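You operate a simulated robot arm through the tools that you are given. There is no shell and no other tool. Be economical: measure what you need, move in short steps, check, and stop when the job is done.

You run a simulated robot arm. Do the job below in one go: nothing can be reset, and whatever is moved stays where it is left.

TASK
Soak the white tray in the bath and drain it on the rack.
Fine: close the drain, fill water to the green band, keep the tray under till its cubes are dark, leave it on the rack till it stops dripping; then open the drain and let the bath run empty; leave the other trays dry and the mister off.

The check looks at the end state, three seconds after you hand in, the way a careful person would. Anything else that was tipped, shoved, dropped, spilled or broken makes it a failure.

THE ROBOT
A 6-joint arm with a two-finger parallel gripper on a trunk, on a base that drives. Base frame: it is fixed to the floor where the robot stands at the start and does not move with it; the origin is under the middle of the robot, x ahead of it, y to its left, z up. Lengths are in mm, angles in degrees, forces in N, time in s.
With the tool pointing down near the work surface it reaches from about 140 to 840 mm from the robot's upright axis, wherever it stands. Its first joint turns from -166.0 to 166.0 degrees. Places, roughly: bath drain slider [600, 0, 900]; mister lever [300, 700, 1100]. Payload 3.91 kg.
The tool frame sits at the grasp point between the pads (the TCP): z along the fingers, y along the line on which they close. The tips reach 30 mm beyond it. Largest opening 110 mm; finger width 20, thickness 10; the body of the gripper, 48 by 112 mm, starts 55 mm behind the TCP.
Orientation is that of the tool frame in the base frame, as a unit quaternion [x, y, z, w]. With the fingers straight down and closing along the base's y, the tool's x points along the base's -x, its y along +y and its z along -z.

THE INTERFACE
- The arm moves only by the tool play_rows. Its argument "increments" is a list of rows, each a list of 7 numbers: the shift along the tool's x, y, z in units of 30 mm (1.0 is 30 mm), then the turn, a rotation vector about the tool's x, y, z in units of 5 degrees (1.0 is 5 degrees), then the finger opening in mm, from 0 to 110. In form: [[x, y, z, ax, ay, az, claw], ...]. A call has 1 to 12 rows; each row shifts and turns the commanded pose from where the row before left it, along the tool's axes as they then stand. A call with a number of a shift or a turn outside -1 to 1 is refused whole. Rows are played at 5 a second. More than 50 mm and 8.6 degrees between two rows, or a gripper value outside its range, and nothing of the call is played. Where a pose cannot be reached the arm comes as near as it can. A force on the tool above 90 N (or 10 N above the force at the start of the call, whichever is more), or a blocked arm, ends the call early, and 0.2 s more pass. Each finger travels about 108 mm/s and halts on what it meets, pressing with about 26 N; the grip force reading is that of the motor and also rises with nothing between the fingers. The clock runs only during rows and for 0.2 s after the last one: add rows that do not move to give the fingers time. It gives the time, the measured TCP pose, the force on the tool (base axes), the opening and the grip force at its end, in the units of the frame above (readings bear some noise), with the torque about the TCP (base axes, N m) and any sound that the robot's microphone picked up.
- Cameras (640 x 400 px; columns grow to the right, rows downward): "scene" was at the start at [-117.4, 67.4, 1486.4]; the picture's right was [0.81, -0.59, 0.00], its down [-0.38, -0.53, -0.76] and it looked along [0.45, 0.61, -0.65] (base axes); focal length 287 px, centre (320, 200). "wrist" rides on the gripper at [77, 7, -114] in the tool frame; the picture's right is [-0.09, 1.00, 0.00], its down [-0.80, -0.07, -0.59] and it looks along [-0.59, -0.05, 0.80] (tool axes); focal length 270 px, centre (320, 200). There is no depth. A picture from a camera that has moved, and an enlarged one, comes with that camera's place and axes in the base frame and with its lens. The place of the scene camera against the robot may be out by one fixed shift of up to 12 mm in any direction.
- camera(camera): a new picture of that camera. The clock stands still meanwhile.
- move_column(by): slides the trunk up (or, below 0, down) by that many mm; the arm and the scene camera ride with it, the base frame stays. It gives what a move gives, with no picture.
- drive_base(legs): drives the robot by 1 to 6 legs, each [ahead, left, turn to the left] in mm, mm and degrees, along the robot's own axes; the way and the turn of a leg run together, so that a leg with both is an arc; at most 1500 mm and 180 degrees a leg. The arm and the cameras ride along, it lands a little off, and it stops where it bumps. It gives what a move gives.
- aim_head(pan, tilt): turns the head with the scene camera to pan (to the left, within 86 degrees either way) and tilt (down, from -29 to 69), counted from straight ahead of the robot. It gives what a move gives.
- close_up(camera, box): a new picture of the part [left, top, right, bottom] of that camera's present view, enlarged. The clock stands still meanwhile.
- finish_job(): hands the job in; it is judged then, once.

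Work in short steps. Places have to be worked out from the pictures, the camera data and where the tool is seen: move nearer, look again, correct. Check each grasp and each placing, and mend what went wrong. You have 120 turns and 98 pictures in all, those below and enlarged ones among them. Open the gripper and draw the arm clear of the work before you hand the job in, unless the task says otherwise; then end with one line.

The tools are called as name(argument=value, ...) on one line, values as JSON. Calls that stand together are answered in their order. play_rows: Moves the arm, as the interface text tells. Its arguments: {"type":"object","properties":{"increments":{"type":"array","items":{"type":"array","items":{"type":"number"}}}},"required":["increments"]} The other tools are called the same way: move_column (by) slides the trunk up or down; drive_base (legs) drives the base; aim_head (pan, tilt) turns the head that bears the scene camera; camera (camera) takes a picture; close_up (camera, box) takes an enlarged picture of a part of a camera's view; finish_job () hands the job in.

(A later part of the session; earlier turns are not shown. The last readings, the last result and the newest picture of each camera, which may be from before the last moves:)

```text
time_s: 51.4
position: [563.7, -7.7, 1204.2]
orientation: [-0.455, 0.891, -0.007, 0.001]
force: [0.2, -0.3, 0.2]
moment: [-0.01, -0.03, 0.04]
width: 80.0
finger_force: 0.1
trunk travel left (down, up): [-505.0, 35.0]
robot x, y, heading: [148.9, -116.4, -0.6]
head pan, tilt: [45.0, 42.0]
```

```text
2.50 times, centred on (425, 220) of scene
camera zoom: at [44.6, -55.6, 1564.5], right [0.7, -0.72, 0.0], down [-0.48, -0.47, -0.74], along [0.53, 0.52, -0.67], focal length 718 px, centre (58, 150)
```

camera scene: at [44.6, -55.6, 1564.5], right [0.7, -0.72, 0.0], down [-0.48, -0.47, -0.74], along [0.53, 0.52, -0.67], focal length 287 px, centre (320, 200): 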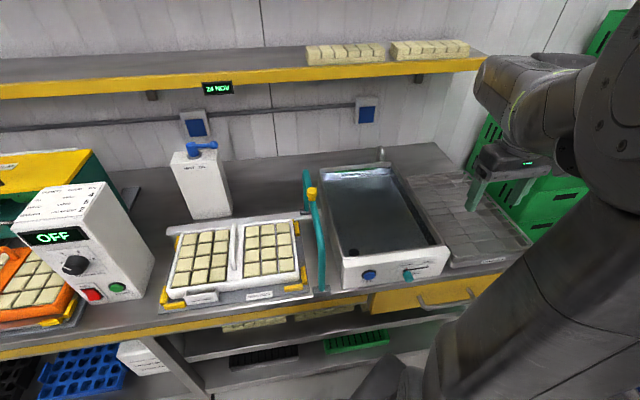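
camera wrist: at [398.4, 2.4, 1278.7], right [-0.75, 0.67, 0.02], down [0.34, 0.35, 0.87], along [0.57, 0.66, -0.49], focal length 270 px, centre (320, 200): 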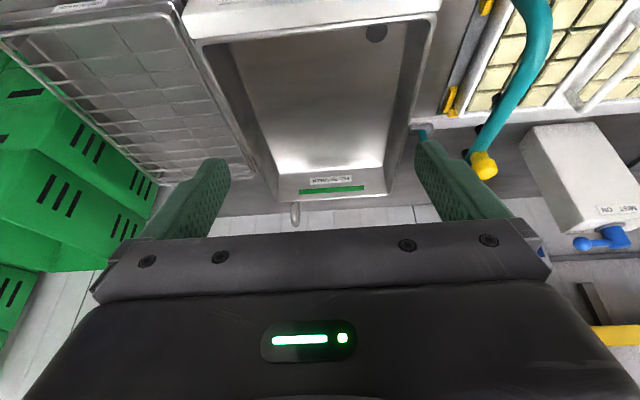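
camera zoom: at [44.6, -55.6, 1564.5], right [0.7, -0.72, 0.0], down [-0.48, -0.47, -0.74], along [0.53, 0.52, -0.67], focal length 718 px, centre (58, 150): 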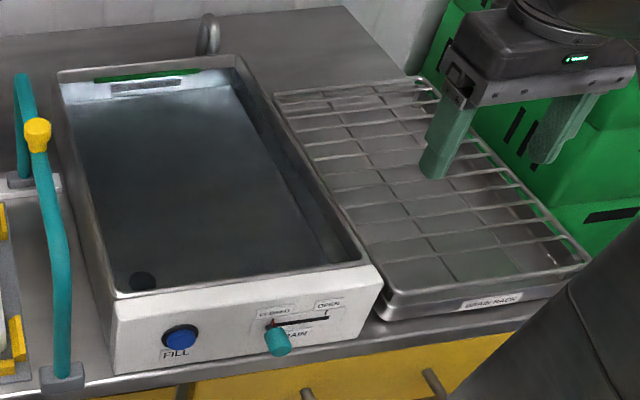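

Tray ≈ 343×204 mm, handle along the depth axis; bath ≈ 275×400 and rack ≈ 265×385 run lengthwise in depth, so the tray must be turned 90°. Hoop top ≈ z 1105. I raise the trunk fully, shift 60 mm right, then move over the tray.

move_column(by=34)

drive_base(legs=[[48.5, -35, 0]])

play_rows(increments=[[0, 1, 0, 0, 0, 0, 80], [0, 1, 0, 0, 0, 0, 80], [0, 1, 0, 0, 0, 0, 80], [0, 1, 0, 0, 0, 0, 80], [0, 1, 0, 0, 0, 0, 80], [0, 1, 0, 0, 0, 0, 80], [0, 1, 0, 0, 0, 0, 80], [0, 1, 0, 0, 0, 0, 80], [0, 1, 0, 0, 0, 0, 80], [0, 1, 0, 0, 0, 0, 80], [0, 1, 0, 0, 0, 0, 80], [0, 1, 0, 0, 0, 0, 80]])

```text
time_s: 52.2
position: [563.0, -7.6, 1239.0]
orientation: [-0.455, 0.89, -0.007, 0.001]
force: [0.8, 0.4, -0.3]
moment: [-0.04, 0.01, -0.02]
width: 80.0
finger_force: 0.1
trunk travel left (down, up): [-539.0, 1.0]
robot x, y, heading: [149.8, -116.8, -0.8]
head pan, tilt: [45.0, 42.0]
```

```text
time_s: 53.2
position: [612.5, -44.3, 1238.3]
orientation: [-0.454, 0.891, -0.007, 0.002]
force: [0.5, -1.2, 0.1]
moment: [0.02, 0.04, -0.01]
width: 80.0
finger_force: 0.0
trunk travel left (down, up): [-539.0, 1.0]
robot x, y, heading: [196.4, -147.3, -0.8]
head pan, tilt: [45.0, 42.0]
```

```text
time_s: 55.8
position: [317.1, 166.3, 1233.6]
orientation: [-0.454, 0.891, -0.008, 0.002]
force: [0.3, -0.3, 0.1]
moment: [-0.01, -0.03, 0.0]
width: 79.9
finger_force: 0.0
trunk travel left (down, up): [-539.0, 1.0]
robot x, y, heading: [197.1, -148.0, -0.7]
head pan, tilt: [45.0, 42.0]
```

I correct a small tilt and continue to above the tray, descending to z≈1100 at the end.

play_rows(increments=[[-0.7, 0.82, 0, -0.18, -0.04, 0, 80], [-0.7, 0.82, 0, 0, 0, 0, 80], [-0.7, 0.82, 0, 0, 0, 0, 80], [-0.7, 0.82, 0, 0, 0, 0, 80], [-0.7, 0.82, 0, 0, 0, 0, 80], [-0.7, 0.82, 0, 0, 0, 0, 80], [-0.7, 0.82, 0, 0, 0, 0, 80], [-0.7, 0.82, 0.5, 0, 0, 0, 80], [-0.73, 0.8, 1, 0, 0, 0, 80], [-0.7, 0.8, 1, 0, 0, 0, 80], [0, 0, 1, 0, 0, 0, 80], [0, 0, 0, 0, 0, 0, 80]])

camera(camera="wrist")

camera(camera="scene")

```text
time_s: 58.4
position: [243.6, 481.1, 1128.6]
orientation: [-0.453, 0.891, 0.001, 0.001]
force: [0.1, 0.6, 0.0]
moment: [0.01, 0.02, -0.03]
width: 79.9
finger_force: 0.1
trunk travel left (down, up): [-539.0, 1.0]
robot x, y, heading: [199.1, -148.4, -0.6]
head pan, tilt: [45.0, 42.0]
```

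```text
61 pictures are left
camera wrist: at [194.6, 421.3, 1242.5], right [-0.75, 0.66, 0.0], down [0.53, 0.61, 0.6], along [0.39, 0.45, -0.8], focal length 270 px, centre (320, 200)
```

wrist: 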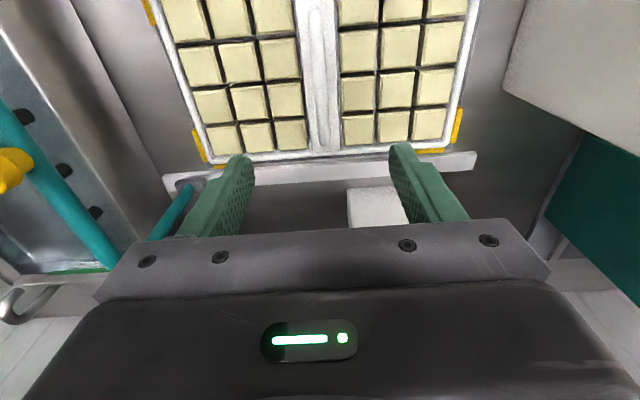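

```text
60 pictures are left
camera scene: at [91.8, -91.0, 1598.4], right [0.7, -0.72, 0.0], down [-0.48, -0.47, -0.74], along [0.53, 0.52, -0.67], focal length 287 px, centre (320, 200)
```

scene: 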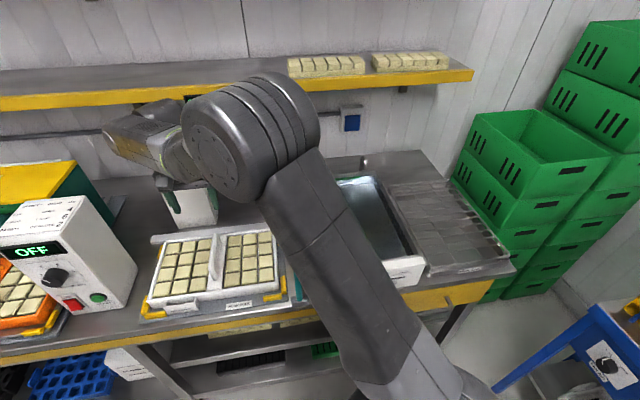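

The handle lies right below, s≈-88. I go down to z≈1010 and check.

play_rows(increments=[[-0.28, 0, 1, 0, 0, 0, 80], [0, 0, 1, 0, 0, 0, 80], [0, 0, 1, 0, 0, 0, 80], [0, 0, 0.95, 0, 0, 0, 80], [0, 0, 0, 0, 0, 0, 80]])

camera(camera="wrist")

close_up(camera="scene", box=[130, 150, 310, 330])

```text
time_s: 59.6
position: [250.9, 489.9, 1009.7]
orientation: [-0.454, 0.891, 0.001, 0.0]
force: [-0.1, -0.2, 0.3]
moment: [0.01, 0.01, -0.01]
width: 79.9
finger_force: 0.0
trunk travel left (down, up): [-539.0, 1.0]
robot x, y, heading: [198.3, -149.2, -0.5]
head pan, tilt: [45.0, 42.0]
```

```text
59 pictures are left
camera wrist: at [202.1, 430.3, 1123.6], right [-0.75, 0.66, 0.0], down [0.53, 0.61, 0.6], along [0.39, 0.45, -0.8], focal length 270 px, centre (320, 200)
```

wrist: 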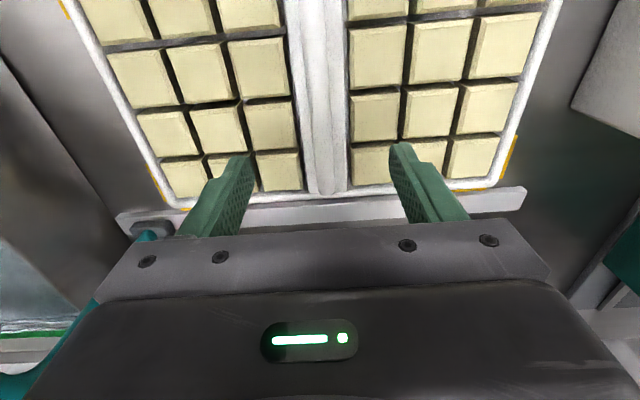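

```text
2.22 times, centred on (220, 240) of scene
camera zoom: at [91.7, -91.0, 1598.4], right [0.7, -0.72, 0.0], down [-0.48, -0.47, -0.74], along [0.53, 0.52, -0.67], focal length 638 px, centre (542, 111)
```

zoom: 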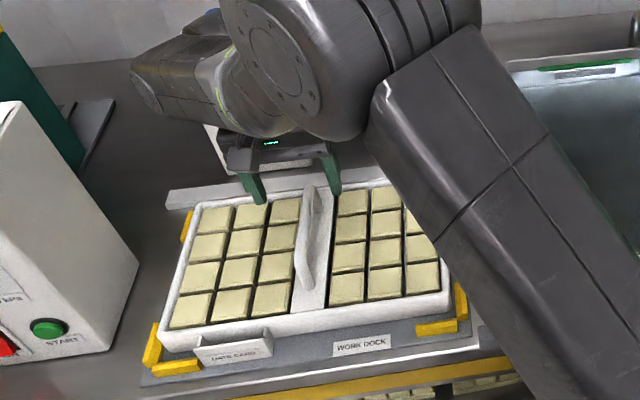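

Cubes' tops are near z 900 and the handle top near z 950. I narrow the opening, descend to z≈943 and close on the handle.

play_rows(increments=[[0, 0.1, 0.7, 0, 0, 0, 56], [0, 0, 0.7, 0, 0, 0, 56], [0, 0, 0.5, 0, 0, 0, 56], [0, 0, 0.3, 0, 0, 0, 56], [0, 0, 0, 0, 0, 0, 56]])

camera(camera="wrist")

close_up(camera="scene", box=[130, 180, 310, 330])

```text
time_s: 60.8
position: [247.6, 491.7, 944.5]
orientation: [-0.454, 0.891, 0.0, 0.0]
force: [-0.3, 0.5, -0.2]
moment: [-0.03, 0.04, 0.01]
width: 56.0
finger_force: 0.1
trunk travel left (down, up): [-539.0, 1.0]
robot x, y, heading: [197.8, -148.2, -0.8]
head pan, tilt: [45.0, 42.0]
```

```text
57 pictures are left
camera wrist: at [198.1, 432.0, 1058.0], right [-0.75, 0.66, 0.0], down [0.53, 0.61, 0.59], along [0.39, 0.45, -0.8], focal length 270 px, centre (320, 200)
```

wrist: 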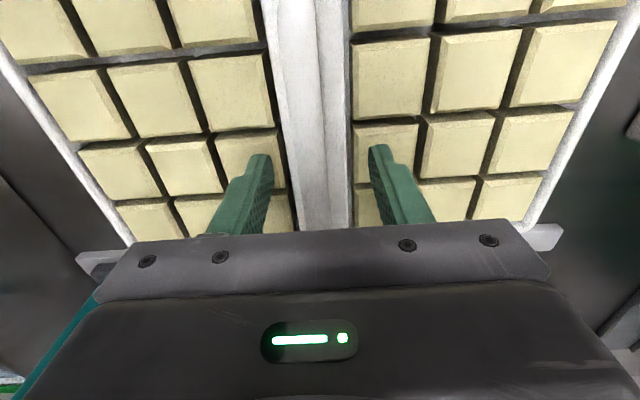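

```text
2.67 times, centred on (220, 255) of scene
camera zoom: at [91.8, -90.9, 1598.4], right [0.7, -0.72, 0.0], down [-0.48, -0.47, -0.74], along [0.53, 0.52, -0.67], focal length 766 px, centre (587, 53)
```

zoom: 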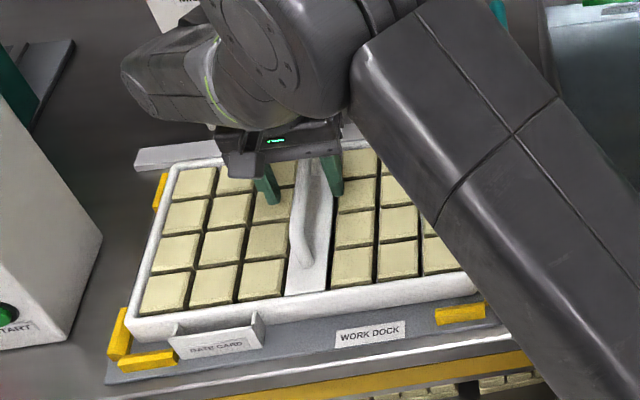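

Fingers straddle the handle above the cubes; tray centre is a touch nearer, so I shift 7 mm toward me and close.

play_rows(increments=[[0.25, 0, 0, 0, 0, 0, 56], [0, 0, 0, 0, 0, 0, 5], [0, 0, 0, 0, 0, 0, 5], [0, 0, 0, 0, 0, 0, 5], [0, 0, 0, 0, 0, 0, 5]])

camera(camera="wrist")

```text
time_s: 62.0
position: [243.9, 485.9, 943.9]
orientation: [-0.454, 0.891, 0.001, -0.001]
force: [0.5, 0.8, 1.9]
moment: [-0.13, 0.06, -0.11]
width: 13.7
finger_force: 25.9
trunk travel left (down, up): [-539.0, 1.0]
robot x, y, heading: [200.7, -151.1, -0.5]
head pan, tilt: [45.0, 42.0]
```

```text
55 pictures are left
camera wrist: at [193.9, 425.7, 1058.0], right [-0.75, 0.66, 0.0], down [0.53, 0.61, 0.6], along [0.39, 0.45, -0.8], focal length 270 px, centre (320, 200)
```

wrist: 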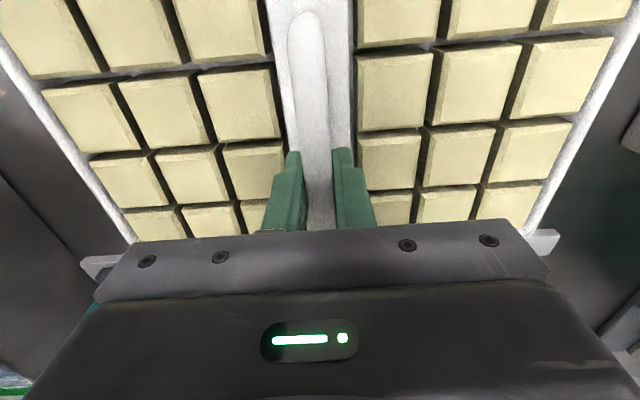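

The handle is held (13.7 mm). I lift 30 mm and check weight and balance.

play_rows(increments=[[0, 0, -0.3, 0, 0, 0, 5], [0, 0, -0.3, 0, 0, 0, 5], [0, 0, -0.4, 0, 0, 0, 5], [0, 0, 0, 0, 0, 0, 5]])

close_up(camera="scene", box=[130, 150, 310, 330])

```text
time_s: 63.0
position: [242.7, 485.8, 974.0]
orientation: [-0.454, 0.891, 0.0, 0.0]
force: [-0.1, -0.4, -3.4]
moment: [0.0, 0.0, -0.01]
width: 13.5
finger_force: 26.0
trunk travel left (down, up): [-539.0, 1.0]
robot x, y, heading: [196.9, -150.6, -0.8]
head pan, tilt: [45.0, 42.0]
```

```text
2.22 times, centred on (220, 240) of scene
camera zoom: at [91.8, -90.5, 1598.4], right [0.7, -0.72, 0.0], down [-0.48, -0.47, -0.74], along [0.53, 0.52, -0.67], focal length 638 px, centre (542, 111)
```

zoom: 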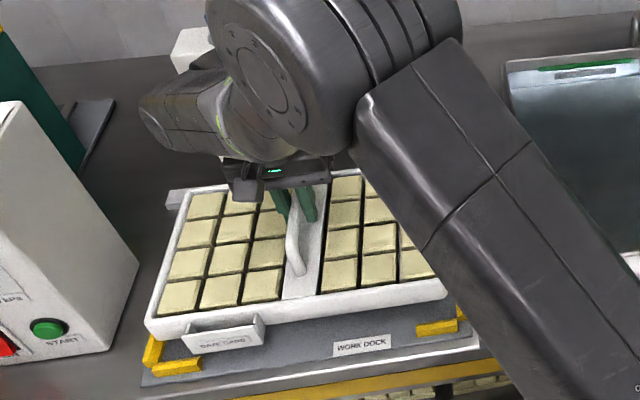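

Lifted cleanly and level (≈3.5 N). I raise it to z≈1235 to pass over the hoop.

play_rows(increments=[[0, 0, -0.8, 0, 0, 0, 5], [0, 0, -0.8, 0, 0, 0, 5], [0, 0, -0.8, 0, 0, 0, 5], [0, 0, -0.8, 0, 0, 0, 5], [0, 0, -0.8, 0, 0, 0, 5], [0, 0, -0.8, 0, 0, 0, 5], [0, 0, -0.8, 0, 0, 0, 5], [0, 0, -0.8, 0, 0, 0, 5], [0, 0, -0.8, 0, 0, 0, 5], [0, 0, -0.8, 0, 0, 0, 5], [0, 0, -0.7, 0, 0, 0, 5], [0, 0, 0, 0, 0, 0, 5]])

camera(camera="scene")

```text
time_s: 65.6
position: [244.2, 485.3, 1233.0]
orientation: [-0.454, 0.891, 0.0, 0.001]
force: [-0.1, 0.1, -2.9]
moment: [0.03, -0.03, -0.01]
width: 13.9
finger_force: 25.7
trunk travel left (down, up): [-539.0, 1.0]
robot x, y, heading: [197.7, -154.2, -0.9]
head pan, tilt: [45.0, 42.0]
```

```text
53 pictures are left
camera scene: at [91.8, -90.4, 1598.4], right [0.7, -0.72, 0.0], down [-0.48, -0.47, -0.74], along [0.53, 0.52, -0.67], focal length 287 px, centre (320, 200)
```

scene: 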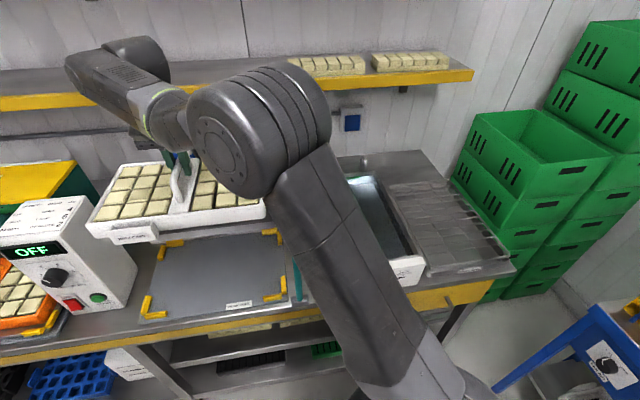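

Clear of the dock. I carry it right over the hoop toward the bath.

play_rows(increments=[[0, -0.6, 0, 0, 0, 0, 5], [0, -0.8, 0, 0, 0, 0, 5], [0, -0.8, 0, 0, 0, 0, 5], [0, -0.8, 0, 0, 0, 0, 5], [0, -0.8, 0, 0, 0, 0, 5], [0, -0.8, 0, 0, 0, 0, 5], [0, -0.8, 0, 0, 0, 0, 5], [0, -0.8, 0, 0, 0, 0, 5], [0, -0.8, 0, 0, 0, 0, 5], [0, -0.6, 0, 0, 0, 0, 5], [0, 0, 0, 0, 0, 0, 5]])

camera(camera="scene")

```text
time_s: 68.0
position: [428.9, 350.7, 1235.3]
orientation: [-0.453, 0.891, -0.001, 0.0]
force: [1.0, 0.0, -3.6]
moment: [0.01, 0.02, -0.04]
width: 13.5
finger_force: 26.2
trunk travel left (down, up): [-539.0, 1.0]
robot x, y, heading: [204.5, -152.2, -0.8]
head pan, tilt: [45.0, 42.0]
```

```text
52 pictures are left
camera scene: at [91.8, -90.6, 1598.4], right [0.7, -0.72, 0.0], down [-0.48, -0.47, -0.74], along [0.53, 0.52, -0.67], focal length 287 px, centre (320, 200)
```

scene: 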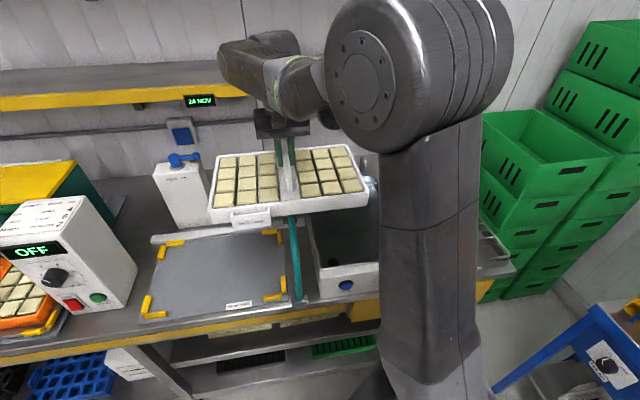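

Passing over the hoop with margin. I continue to above the bath centre.

play_rows(increments=[[-0.2, -0.6, 0, 0, 0, 0, 5], [-0.3, -0.8, 0, 0, 0, 0, 5], [-0.4, -0.8, 0, 0, 0, 0, 5], [-0.4, -0.8, 0, 0, 0, 0, 5], [-0.4, -0.8, 0, 0, 0, 0, 5], [-0.4, -0.8, 0, 0, 0, 0, 5], [-0.33, -0.8, 0, 0, 0, 0, 5], [-0.2, -0.8, 0, 0, 0, 0, 5], [-0.1, -0.64, 0, 0, 0, 0, 5], [0, 0, 0, 0, 0, 0, 5]])

play_rows(increments=[[0, 0, 0, 0, 0, 1, 5], [0, 0, 0, 0, 0, 1, 5], [0, 0, 0, 0, 0, 1, 5], [0, 0, 0, 0, 0, 1, 5], [0, 0, 0, 0, 0, 1, 5], [0, 0, 0, 0, 0, 1, 5], [0, 0, 0, 0, 0, 1, 5], [0, 0, 0, 0, 0, 1, 5], [0, 0, 0, 0, 0, 1, 5], [0, 0, 0, 0, 0, 0, 5]])

camera(camera="scene")

```text
time_s: 70.2
position: [643.1, 296.8, 1233.0]
orientation: [-0.454, 0.891, 0.0, 0.0]
force: [0.1, 0.3, -2.9]
moment: [0.05, -0.03, -0.02]
width: 13.4
finger_force: 26.0
trunk travel left (down, up): [-539.0, 1.0]
robot x, y, heading: [198.9, -155.6, -0.7]
head pan, tilt: [45.0, 42.0]
```

```text
time_s: 72.4
position: [640.9, 295.7, 1234.3]
orientation: [-0.079, 0.997, 0.001, 0.0]
force: [-1.0, 0.5, -2.7]
moment: [-0.01, 0.01, -0.02]
width: 13.3
finger_force: 26.2
trunk travel left (down, up): [-539.0, 1.0]
robot x, y, heading: [197.3, -153.6, -0.6]
head pan, tilt: [45.0, 42.0]
```

```text
51 pictures are left
camera scene: at [92.1, -90.7, 1598.4], right [0.7, -0.72, 0.0], down [-0.48, -0.47, -0.74], along [0.53, 0.52, -0.67], focal length 287 px, centre (320, 200)
```

scene: 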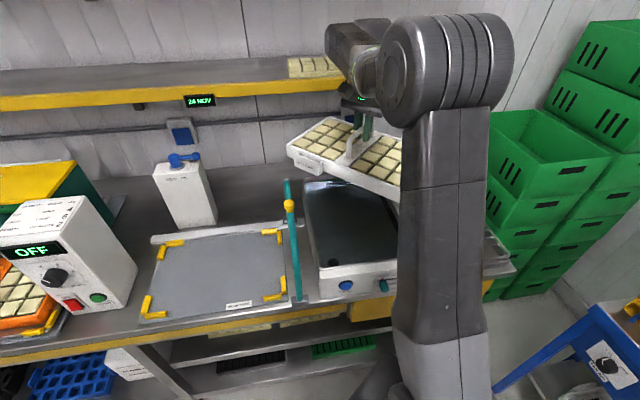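

Half-turned and clear of everything. I finish the 90° turn.

play_rows(increments=[[0, 0, 0, 0, 0, 1, 5], [0, 0, 0, 0, 0, 1, 5], [0, 0, 0, 0, 0, 1, 5], [0, 0, 0, 0, 0, 1, 5], [0, 0, 0, 0, 0, 1, 5], [0, 0, 0, 0, 0, 1, 5], [0, 0, 0, 0, 0, 1, 5], [0, 0, 0, 0, 0, 1, 5], [0, 0, 0, 0, 0, 1, 5], [0, 0, 0, 0, 0, 0, 5]])

camera(camera="scene")

camera(camera="wrist")

```text
time_s: 74.6
position: [641.1, 295.7, 1232.8]
orientation: [0.309, 0.951, 0.0, -0.001]
force: [0.2, -0.2, -3.0]
moment: [0.0, 0.01, 0.0]
width: 13.8
finger_force: 26.4
trunk travel left (down, up): [-539.0, 1.0]
robot x, y, heading: [198.0, -147.9, -0.7]
head pan, tilt: [45.0, 42.0]
```

```text
50 pictures are left
camera scene: at [92.1, -90.7, 1598.4], right [0.7, -0.72, 0.0], down [-0.48, -0.47, -0.74], along [0.53, 0.52, -0.67], focal length 287 px, centre (320, 200)
```

scene: 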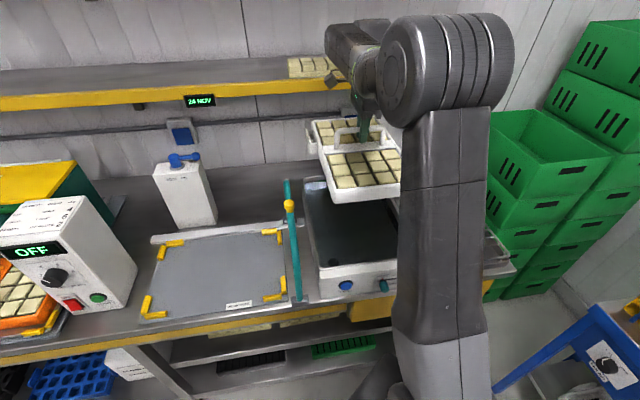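

```text
49 pictures are left
camera wrist: at [584.7, 346.3, 1348.2], right [0.66, 0.75, 0.0], down [0.61, -0.53, 0.59], along [0.45, -0.39, -0.8], focal length 270 px, centre (320, 200)
```

wrist: 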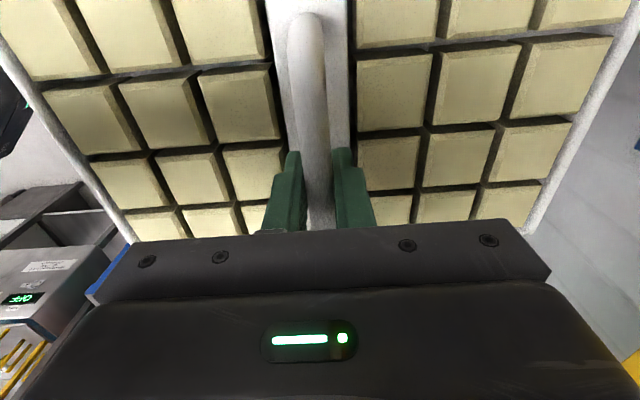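

TCP is at s 345, n 616, yaw square. I lower to z≈1065 (tray bottom ≈ 990) and check alignment.

play_rows(increments=[[0, 0, 0.7, 0, 0, 0, 5], [0, 0, 0.7, 0, 0, 0, 5], [0, 0, 0.7, 0, 0, 0, 5], [0, 0, 0.7, 0, 0, 0, 5], [0, 0, 0.7, 0, 0, 0, 5], [0, 0, 0.7, 0, 0, 0, 5], [0, 0, 0.7, 0, 0, 0, 5], [0, 0, 0.7, 0, 0, 0, 5], [0, 0, 0, 0, 0, 0, 5]])

close_up(camera="scene", box=[270, 120, 430, 310])

camera(camera="wrist")

```text
time_s: 76.6
position: [641.9, 298.8, 1066.0]
orientation: [0.309, 0.951, 0.001, -0.001]
force: [0.2, 0.4, -2.7]
moment: [-0.01, -0.03, 0.02]
width: 13.7
finger_force: 26.3
trunk travel left (down, up): [-539.0, 1.0]
robot x, y, heading: [199.9, -151.1, -0.6]
head pan, tilt: [45.0, 42.0]
```

```text
2.11 times, centred on (350, 215) of scene
camera zoom: at [92.1, -90.8, 1598.4], right [0.7, -0.72, 0.0], down [-0.48, -0.47, -0.74], along [0.53, 0.52, -0.67], focal length 605 px, centre (257, 168)
```

zoom: 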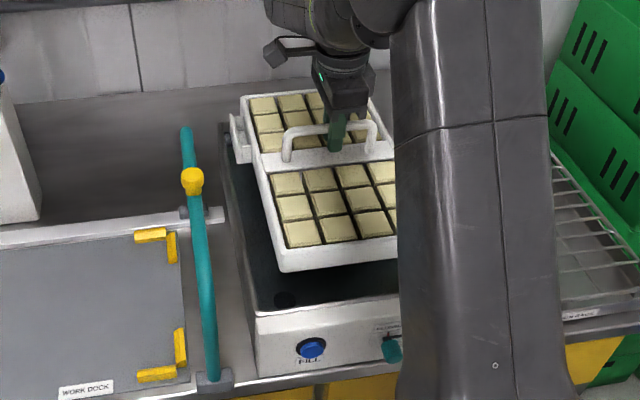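

```text
47 pictures are left
camera wrist: at [585.1, 348.0, 1180.6], right [0.66, 0.75, 0.0], down [0.61, -0.53, 0.59], along [0.45, -0.39, -0.8], focal length 270 px, centre (320, 200)
```

wrist: 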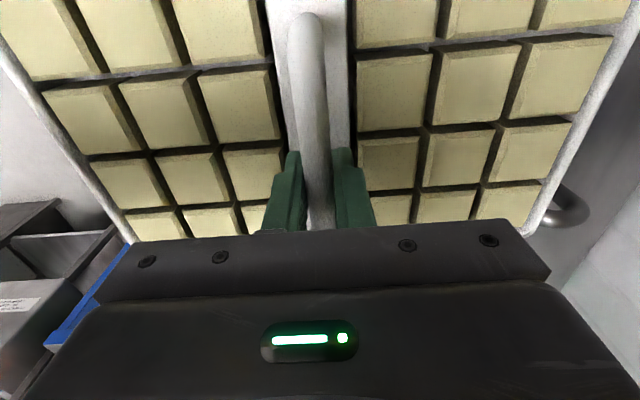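

Relative to the bath, the date-card pocket is only ~5 mm from the left wall while the right has ~27 mm. I shift 11 mm right and lower until just inside the rim.

play_rows(increments=[[-0.37, 0, 0, 0, 0, 0, 5], [0, 0, 0.5, 0, 0, 0, 5], [0, 0, 0.5, 0, 0, 0, 5], [0, 0, 0, 0, 0, 0, 5]])

close_up(camera="scene", box=[290, 140, 420, 300])

```text
time_s: 77.6
position: [651.0, 291.8, 1035.7]
orientation: [0.308, 0.951, 0.001, -0.001]
force: [-0.5, -0.2, -3.1]
moment: [-0.04, 0.0, 0.01]
width: 13.9
finger_force: 25.8
trunk travel left (down, up): [-539.0, 1.0]
robot x, y, heading: [201.2, -151.3, -1.1]
head pan, tilt: [45.0, 42.0]
```

```text
2.50 times, centred on (355, 220) of scene
camera zoom: at [92.1, -90.8, 1598.4], right [0.7, -0.72, 0.0], down [-0.48, -0.47, -0.74], along [0.53, 0.52, -0.67], focal length 718 px, centre (232, 150)
```

zoom: 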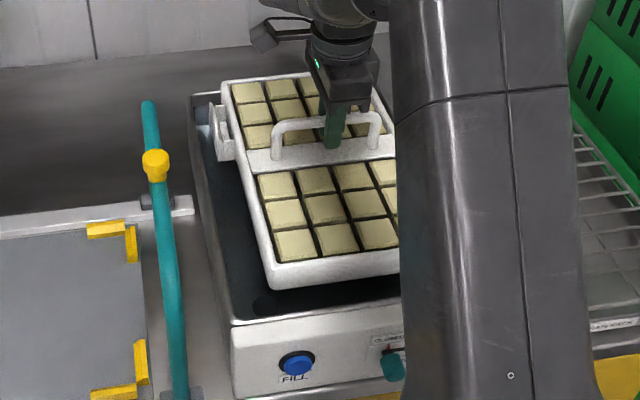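

Gaps look about 18 mm (pocket side) and 13 mm (right). I lower slowly into the water.

play_rows(increments=[[0.07, 0, 0.4, 0, 0, 0, 5], [0, 0, 0.4, 0, 0, 0, 5], [0, 0, 0.4, 0, 0, 0, 5], [0, 0, 0.4, 0, 0, 0, 5], [0, 0, 0, 0, 0, 0, 5]])

close_up(camera="scene", box=[290, 140, 420, 300])

```text
time_s: 78.8
position: [648.4, 292.3, 987.1]
orientation: [0.309, 0.951, 0.001, 0.0]
force: [0.3, 0.0, -2.5]
moment: [-0.02, 0.02, -0.04]
width: 13.5
finger_force: 26.3
trunk travel left (down, up): [-539.0, 1.0]
robot x, y, heading: [198.5, -152.6, -0.6]
head pan, tilt: [45.0, 42.0]
```

```text
2.50 times, centred on (355, 220) of scene
camera zoom: at [92.1, -90.8, 1598.4], right [0.7, -0.72, 0.0], down [-0.48, -0.47, -0.74], along [0.53, 0.52, -0.67], focal length 718 px, centre (232, 150)
```

zoom: 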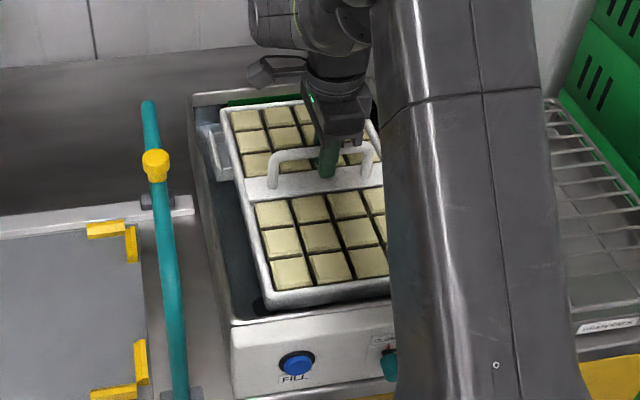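

Inside the bath without contact. I continue down.

play_rows(increments=[[0, 0, 0.3, 0, 0, 0, 5], [0, 0, 0.3, 0, 0, 0, 5], [0, 0, 0.3, 0, 0, 0, 5], [0, 0, 0, 0, 0, 0, 5]])

close_up(camera="scene", box=[290, 140, 420, 300])

```text
time_s: 79.8
position: [649.1, 291.6, 959.7]
orientation: [0.31, 0.951, 0.0, -0.001]
force: [1.1, -0.8, -3.7]
moment: [-0.03, -0.04, 0.01]
width: 13.8
finger_force: 26.1
trunk travel left (down, up): [-539.0, 1.0]
robot x, y, heading: [201.5, -151.0, -0.7]
head pan, tilt: [45.0, 42.0]
```

```text
2.50 times, centred on (355, 220) of scene
camera zoom: at [92.1, -90.7, 1598.4], right [0.7, -0.72, 0.0], down [-0.48, -0.47, -0.74], along [0.53, 0.52, -0.67], focal length 718 px, centre (232, 150)
```

zoom: 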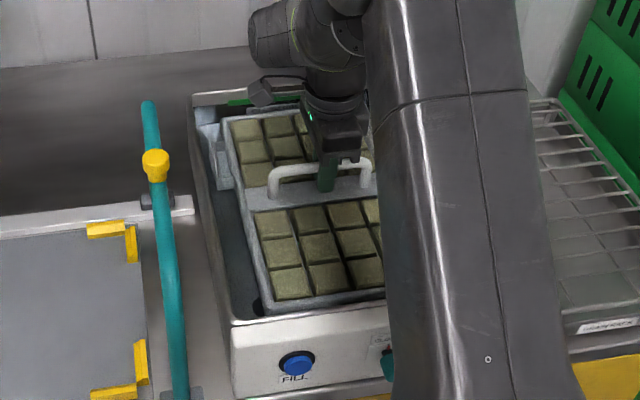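

The tray is under water. I go slightly deeper and hold for soaking.

play_rows(increments=[[0, 0, 0.25, 0, 0, 0, 5], [0, 0, 0, 0, 0, 0, 5], [0, 0, 0, 0, 0, 0, 5], [0, 0, 0, 0, 0, 0, 5], [0, 0, 0, 0, 0, 0, 5], [0, 0, 0, 0, 0, 0, 5], [0, 0, 0, 0, 0, 0, 5], [0, 0, 0, 0, 0, 0, 5], [0, 0, 0, 0, 0, 0, 5], [0, 0, 0, 0, 0, 0, 5], [0, 0, 0, 0, 0, 0, 5], [0, 0, 0, 0, 0, 0, 5]])

close_up(camera="scene", box=[290, 140, 420, 300])

```text
time_s: 82.4
position: [649.0, 291.7, 955.5]
orientation: [0.309, 0.951, 0.001, 0.0]
force: [7.2, 8.8, 19.6]
moment: [-0.01, 0.01, 0.0]
width: 13.5
finger_force: 25.8
trunk travel left (down, up): [-539.0, 1.0]
robot x, y, heading: [195.6, -149.7, -0.6]
head pan, tilt: [45.0, 42.0]
```

```text
2.50 times, centred on (355, 220) of scene
camera zoom: at [91.4, -91.1, 1598.4], right [0.7, -0.72, 0.0], down [-0.48, -0.47, -0.74], along [0.53, 0.52, -0.67], focal length 718 px, centre (232, 150)
```

zoom: 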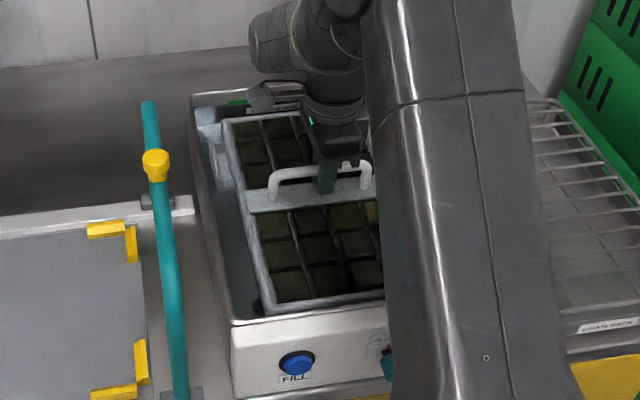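

Touching the floor with ~20 N, so I ease up 3 mm. Cubes are darkening; the rightmost visible ones are still lighter. I keep soaking.

play_rows(increments=[[0, 0, -0.1, 0, 0, 0, 5], [0, 0, 0, 0, 0, 0, 5], [0, 0, 0, 0, 0, 0, 5], [0, 0, 0, 0, 0, 0, 5], [0, 0, 0, 0, 0, 0, 5], [0, 0, 0, 0, 0, 0, 5], [0, 0, 0, 0, 0, 0, 5], [0, 0, 0, 0, 0, 0, 5], [0, 0, 0, 0, 0, 0, 5], [0, 0, 0, 0, 0, 0, 5], [0, 0, 0, 0, 0, 0, 5], [0, 0, 0, 0, 0, 0, 5]])

play_rows(increments=[[0, 0, 0, 0, 0, 0, 5], [0, 0, 0, 0, 0, 0, 5], [0, 0, 0, 0, 0, 0, 5], [0, 0, 0, 0, 0, 0, 5], [0, 0, 0, 0, 0, 0, 5], [0, 0, 0, 0, 0, 0, 5], [0, 0, 0, 0, 0, 0, 5], [0, 0, 0, 0, 0, 0, 5], [0, 0, 0, 0, 0, 0, 5], [0, 0, 0, 0, 0, 0, 5], [0, 0, 0, 0, 0, 0, 5], [0, 0, 0, 0, 0, 0, 5]])

close_up(camera="scene", box=[290, 140, 420, 300])

camera(camera="wrist")

```text
time_s: 85.0
position: [649.2, 291.4, 955.9]
orientation: [0.309, 0.951, 0.0, -0.001]
force: [-1.1, -0.5, -11.0]
moment: [-0.04, -0.04, 0.0]
width: 13.9
finger_force: 26.3
trunk travel left (down, up): [-539.0, 1.0]
robot x, y, heading: [199.4, -148.9, -0.8]
head pan, tilt: [45.0, 42.0]
```

```text
time_s: 87.6
position: [649.6, 290.1, 955.2]
orientation: [0.309, 0.951, 0.0, -0.001]
force: [-0.8, 0.2, -11.1]
moment: [-0.05, -0.08, 0.02]
width: 13.9
finger_force: 26.3
trunk travel left (down, up): [-539.0, 1.0]
robot x, y, heading: [201.6, -151.8, -0.7]
head pan, tilt: [45.0, 42.0]
```

```text
2.50 times, centred on (355, 220) of scene
camera zoom: at [92.7, -90.1, 1598.4], right [0.7, -0.72, 0.0], down [-0.48, -0.47, -0.74], along [0.53, 0.52, -0.67], focal length 718 px, centre (232, 150)
```

zoom: 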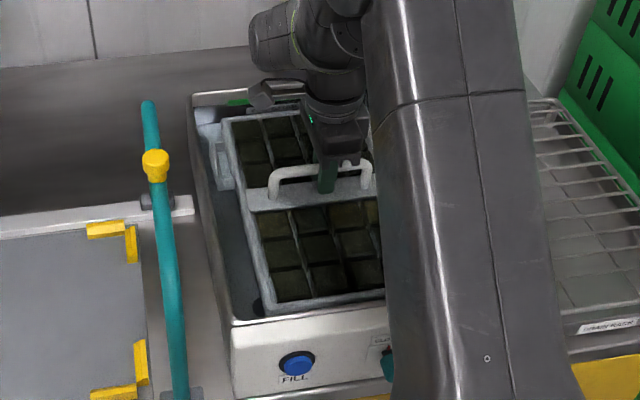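

```text
41 pictures are left
camera wrist: at [592.7, 341.3, 1070.5], right [0.66, 0.75, 0.0], down [0.61, -0.53, 0.59], along [0.45, -0.39, -0.8], focal length 270 px, centre (320, 200)
```

wrist: 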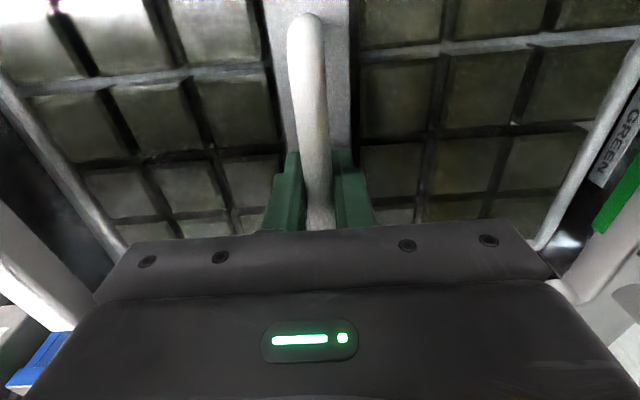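

The cubes are dark all over. I give it another few seconds for good measure.

play_rows(increments=[[0, 0, 0, 0, 0, 0, 5], [0, 0, 0, 0, 0, 0, 5], [0, 0, 0, 0, 0, 0, 5], [0, 0, 0, 0, 0, 0, 5], [0, 0, 0, 0, 0, 0, 5], [0, 0, 0, 0, 0, 0, 5], [0, 0, 0, 0, 0, 0, 5], [0, 0, 0, 0, 0, 0, 5], [0, 0, 0, 0, 0, 0, 5], [0, 0, 0, 0, 0, 0, 5], [0, 0, 0, 0, 0, 0, 5], [0, 0, 0, 0, 0, 0, 5]])

play_rows(increments=[[0, 0, 0, 0, 0, 0, 5], [0, 0, 0, 0, 0, 0, 5], [0, 0, 0, 0, 0, 0, 5], [0, 0, 0, 0, 0, 0, 5], [0, 0, 0, 0, 0, 0, 5], [0, 0, 0, 0, 0, 0, 5], [0, 0, 0, 0, 0, 0, 5], [0, 0, 0, 0, 0, 0, 5], [0, 0, 0, 0, 0, 0, 5], [0, 0, 0, 0, 0, 0, 5], [0, 0, 0, 0, 0, 0, 5], [0, 0, 0, 0, 0, 0, 5]])

camera(camera="wrist")

```text
time_s: 90.2
position: [648.6, 292.3, 956.5]
orientation: [0.309, 0.951, -0.001, -0.002]
force: [0.1, 0.2, -10.3]
moment: [-0.07, -0.03, -0.01]
width: 13.4
finger_force: 25.8
trunk travel left (down, up): [-539.0, 1.0]
robot x, y, heading: [193.4, -151.8, -0.7]
head pan, tilt: [45.0, 42.0]
```

```text
time_s: 92.8
position: [649.2, 291.8, 956.1]
orientation: [0.309, 0.951, 0.0, -0.001]
force: [-0.1, 0.2, -10.8]
moment: [-0.07, -0.06, 0.02]
width: 13.7
finger_force: 25.8
trunk travel left (down, up): [-539.0, 1.0]
robot x, y, heading: [202.3, -149.4, -0.6]
head pan, tilt: [45.0, 42.0]
```

```text
40 pictures are left
camera wrist: at [592.7, 341.3, 1070.5], right [0.66, 0.75, 0.0], down [0.61, -0.53, 0.59], along [0.45, -0.39, -0.8], focal length 270 px, centre (320, 200)
```

wrist: 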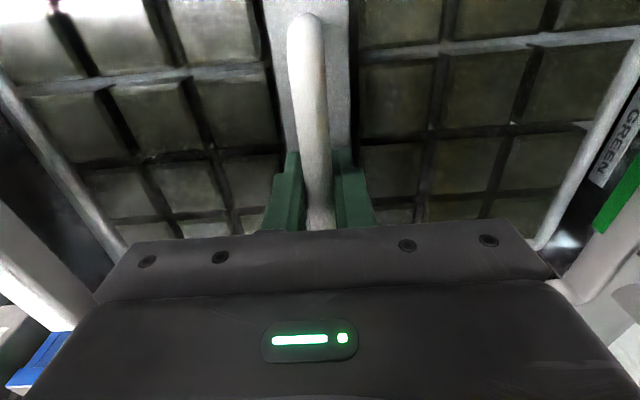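

Saturated (≈11 N, no further change). I lift slowly above the rim and let it drip over the bath.

play_rows(increments=[[0, 0, -0.3, 0, 0, 0, 5], [0, 0, -0.3, 0, 0, 0, 5], [0, 0, -0.3, 0, 0, 0, 5], [0, 0, -0.4, 0, 0, 0, 5], [0, 0, -0.4, 0, 0, 0, 5], [0, 0, -0.4, 0, 0, 0, 5], [0, 0, -0.4, 0, 0, 0, 5], [0, 0, -0.4, 0, 0, 0, 5], [0, 0, -0.4, 0, 0, 0, 5], [0, 0, -0.4, 0, 0, 0, 5], [0, 0, 0, 0, 0, 0, 5]])

camera(camera="scene")

```text
time_s: 95.2
position: [650.4, 292.1, 1067.2]
orientation: [0.309, 0.951, 0.0, -0.002]
force: [0.6, 0.7, -11.2]
moment: [-0.06, -0.04, -0.03]
width: 13.6
finger_force: 25.7
trunk travel left (down, up): [-539.0, 1.0]
robot x, y, heading: [202.4, -149.7, -0.6]
head pan, tilt: [45.0, 42.0]
```

```text
39 pictures are left
camera scene: at [92.8, -90.0, 1598.4], right [0.7, -0.72, 0.0], down [-0.48, -0.47, -0.74], along [0.53, 0.52, -0.67], focal length 287 px, centre (320, 200)
```

scene: 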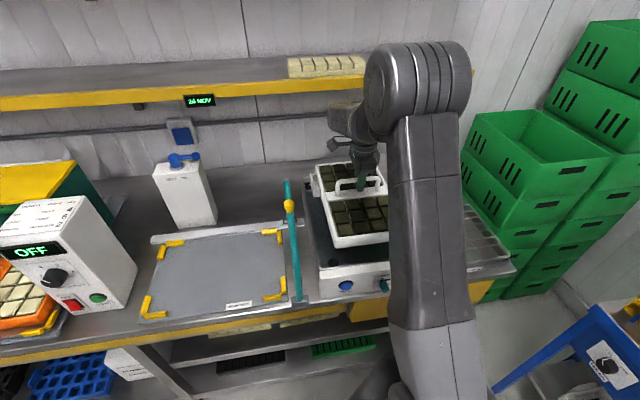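

Cubes are dark and the tray hangs level. I wait for the heaviest dripping over the bath.

play_rows(increments=[[0, 0, 0, 0, 0, 0, 5], [0, 0, 0, 0, 0, 0, 5], [0, 0, 0, 0, 0, 0, 5], [0, 0, 0, 0, 0, 0, 5], [0, 0, 0, 0, 0, 0, 5], [0, 0, 0, 0, 0, 0, 5], [0, 0, 0, 0, 0, 0, 5], [0, 0, 0, 0, 0, 0, 5], [0, 0, 0, 0, 0, 0, 5], [0, 0, 0, 0, 0, 0, 5], [0, 0, 0, 0, 0, 0, 5], [0, 0, 0, 0, 0, 0, 5]])

play_rows(increments=[[0, 0, 0, 0, 0, 0, 5], [0, 0, 0, 0, 0, 0, 5], [0, 0, 0, 0, 0, 0, 5], [0, 0, 0, 0, 0, 0, 5], [0, 0, 0, 0, 0, 0, 5], [0, 0, 0, 0, 0, 0, 5], [0, 0, 0, 0, 0, 0, 5], [0, 0, 0, 0, 0, 0, 5], [0, 0, 0, 0, 0, 0, 5], [0, 0, 0, 0, 0, 0, 5], [0, 0, 0, 0, 0, 0, 5], [0, 0, 0, 0, 0, 0, 5]])

close_up(camera="scene", box=[290, 150, 420, 300])

```text
time_s: 97.8
position: [649.7, 292.4, 1067.2]
orientation: [0.309, 0.951, 0.0, -0.001]
force: [0.3, 0.2, -11.1]
moment: [-0.06, -0.06, 0.02]
width: 13.5
finger_force: 26.0
trunk travel left (down, up): [-539.0, 1.0]
robot x, y, heading: [196.7, -151.4, -0.7]
head pan, tilt: [45.0, 42.0]
```

```text
time_s: 100.4
position: [650.5, 292.7, 1067.9]
orientation: [0.309, 0.951, 0.0, 0.0]
force: [0.2, -0.5, -10.5]
moment: [-0.05, -0.04, -0.02]
width: 13.7
finger_force: 26.2
trunk travel left (down, up): [-539.0, 1.0]
robot x, y, heading: [197.7, -148.9, -0.4]
head pan, tilt: [45.0, 42.0]
```

```text
2.67 times, centred on (355, 225) of scene
camera zoom: at [92.7, -90.1, 1598.4], right [0.7, -0.72, 0.0], down [-0.48, -0.47, -0.74], along [0.53, 0.52, -0.67], focal length 766 px, centre (227, 133)
```

zoom: 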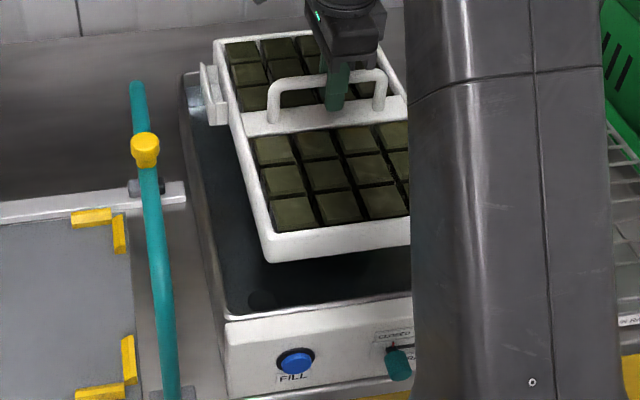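

Weight is steady near 10.5–11 N. I carry it right over the rack (centre about s 663, n 597).

play_rows(increments=[[-0.6, 0, 0, 0, 0, 0, 5], [-1, -0.1, 0, 0, 0, 0, 5], [-1, -0.1, 0, 0, 0, 0, 5], [-1, -0.1, 0, 0, 0, 0, 5], [-1, -0.1, 0, 0, 0, 0, 5], [-1, -0.1, 0, 0, 0, 0, 5], [-1, -0.1, 0, 0, 0, 0, 5], [-1, -0.1, 0, 0, 0, 0, 5], [-1, -0.03, 0, 0, 0, 0, 5], [-1, 0, 0, 0, 0, 0, 5], [-0.7, 0, 0, 0, 0, 0, 5], [0, 0, 0, 0, 0, 0, 5]])

camera(camera="scene")

camera(camera="wrist")

```text
time_s: 103.0
position: [887.2, 93.1, 1066.2]
orientation: [0.308, 0.952, 0.001, -0.001]
force: [0.0, -1.1, -11.3]
moment: [-0.04, -0.01, 0.02]
width: 13.7
finger_force: 25.5
trunk travel left (down, up): [-539.0, 1.0]
robot x, y, heading: [198.9, -151.7, -0.6]
head pan, tilt: [45.0, 42.0]
```

```text
37 pictures are left
camera scene: at [93.1, -90.5, 1598.5], right [0.7, -0.72, 0.0], down [-0.48, -0.47, -0.74], along [0.53, 0.52, -0.67], focal length 287 px, centre (320, 200)
```

scene: 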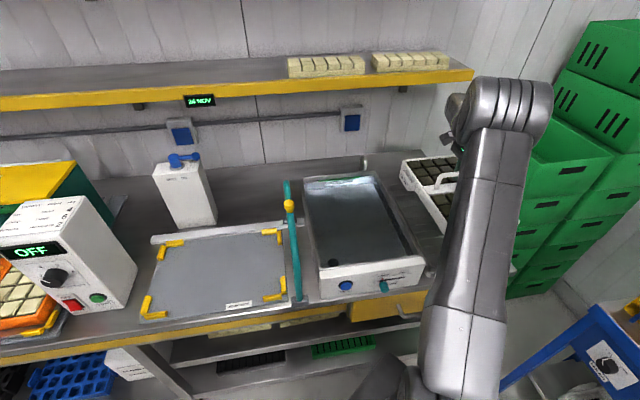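

```text
36 pictures are left
camera wrist: at [830.6, 142.4, 1181.0], right [0.66, 0.75, 0.0], down [0.61, -0.53, 0.59], along [0.45, -0.39, -0.81], focal length 270 px, centre (320, 200)
```

wrist: 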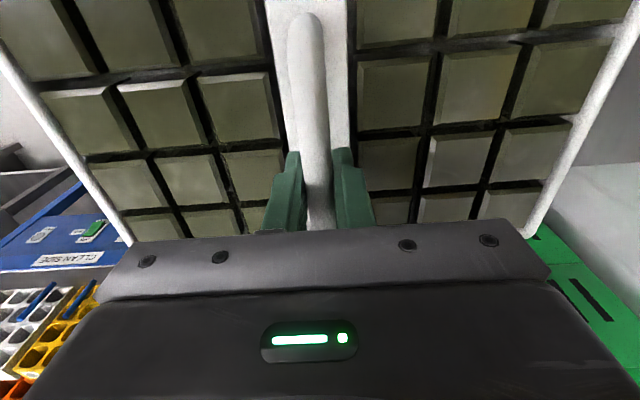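

I look closer at tray versus rack.

close_up(camera="scene", box=[380, 130, 540, 300])

```text
2.35 times, centred on (460, 215) of scene
camera zoom: at [93.1, -90.5, 1598.5], right [0.7, -0.72, 0.0], down [-0.48, -0.47, -0.74], along [0.53, 0.52, -0.67], focal length 676 px, centre (-9, 165)
```

zoom: 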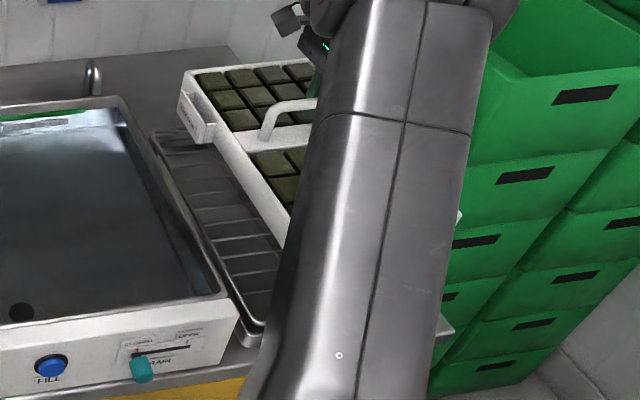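

Rack spans about s 523–785, n 392–783. I nudge 5 mm right and lower to just above it.

play_rows(increments=[[-0.17, -0.15, 0.4, 0, 0, 0, 5], [0, 0, 0.6, 0, 0, 0, 5], [0, 0, 0.6, 0, 0, 0, 5], [0, 0, 0.6, 0, 0, 0, 5], [0, 0, 0.3, 0, 0, 0, 5], [0, 0, 0, 0, 0, 0, 5]])

close_up(camera="scene", box=[380, 130, 540, 300])

```text
time_s: 104.4
position: [890.1, 86.5, 991.3]
orientation: [0.31, 0.951, 0.0, 0.0]
force: [0.3, -0.6, -11.5]
moment: [-0.08, -0.06, 0.0]
width: 13.6
finger_force: 25.7
trunk travel left (down, up): [-539.0, 1.0]
robot x, y, heading: [197.4, -150.2, -0.9]
head pan, tilt: [45.0, 42.0]
```

```text
2.35 times, centred on (460, 215) of scene
camera zoom: at [93.2, -90.6, 1598.5], right [0.7, -0.72, 0.0], down [-0.48, -0.47, -0.74], along [0.53, 0.52, -0.67], focal length 676 px, centre (-9, 165)
```

zoom: 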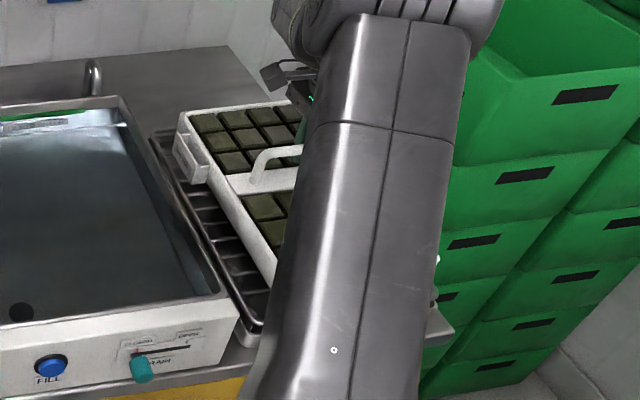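

Well centred on the rack. I lower in small steps until the weight comes off.

play_rows(increments=[[0, 0, 0.2, 0, 0, 0, 5], [0, 0, 0.2, 0, 0, 0, 5], [0, 0, 0.15, 0, 0, 0, 5], [0, 0, 0, 0, 0, 0, 5]])

```text
time_s: 105.4
position: [888.1, 86.3, 978.0]
orientation: [0.309, 0.951, 0.001, 0.0]
force: [7.3, 4.4, 8.6]
moment: [0.17, -0.41, 0.05]
width: 13.8
finger_force: 24.0
trunk travel left (down, up): [-539.0, 1.0]
robot x, y, heading: [198.2, -151.7, -0.8]
head pan, tilt: [45.0, 42.0]
```

Contact (push ≈ 9 N at z 978). I look to verify it sits flat before releasing.

close_up(camera="scene", box=[400, 150, 510, 290])

camera(camera="wrist")

```text
2.86 times, centred on (455, 220) of scene
camera zoom: at [90.7, -91.3, 1598.4], right [0.7, -0.72, 0.0], down [-0.48, -0.47, -0.74], along [0.53, 0.52, -0.67], focal length 820 px, centre (-66, 143)
```

zoom: 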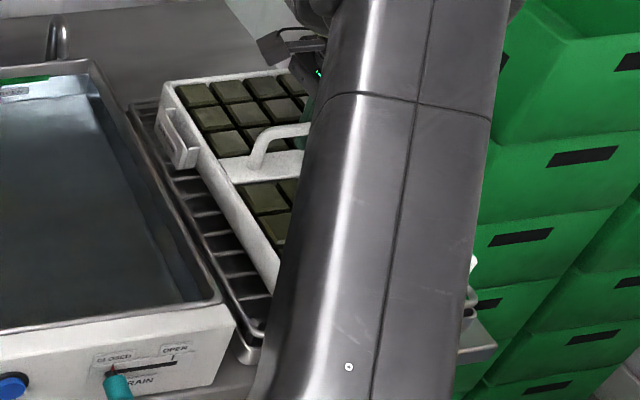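

```text
32 pictures are left
camera wrist: at [830.2, 135.7, 1092.5], right [0.66, 0.75, 0.0], down [0.61, -0.53, 0.6], along [0.45, -0.39, -0.8], focal length 270 px, centre (320, 200)
```

wrist: 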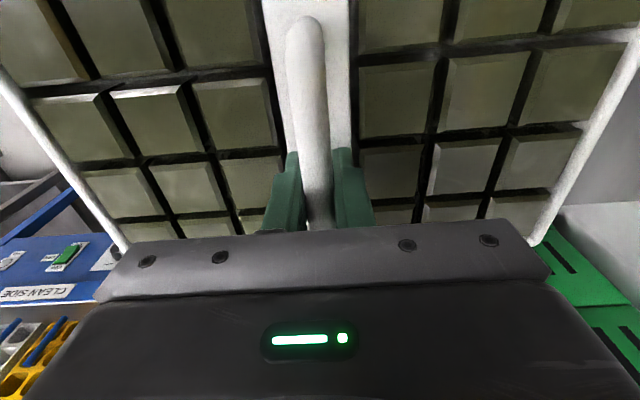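

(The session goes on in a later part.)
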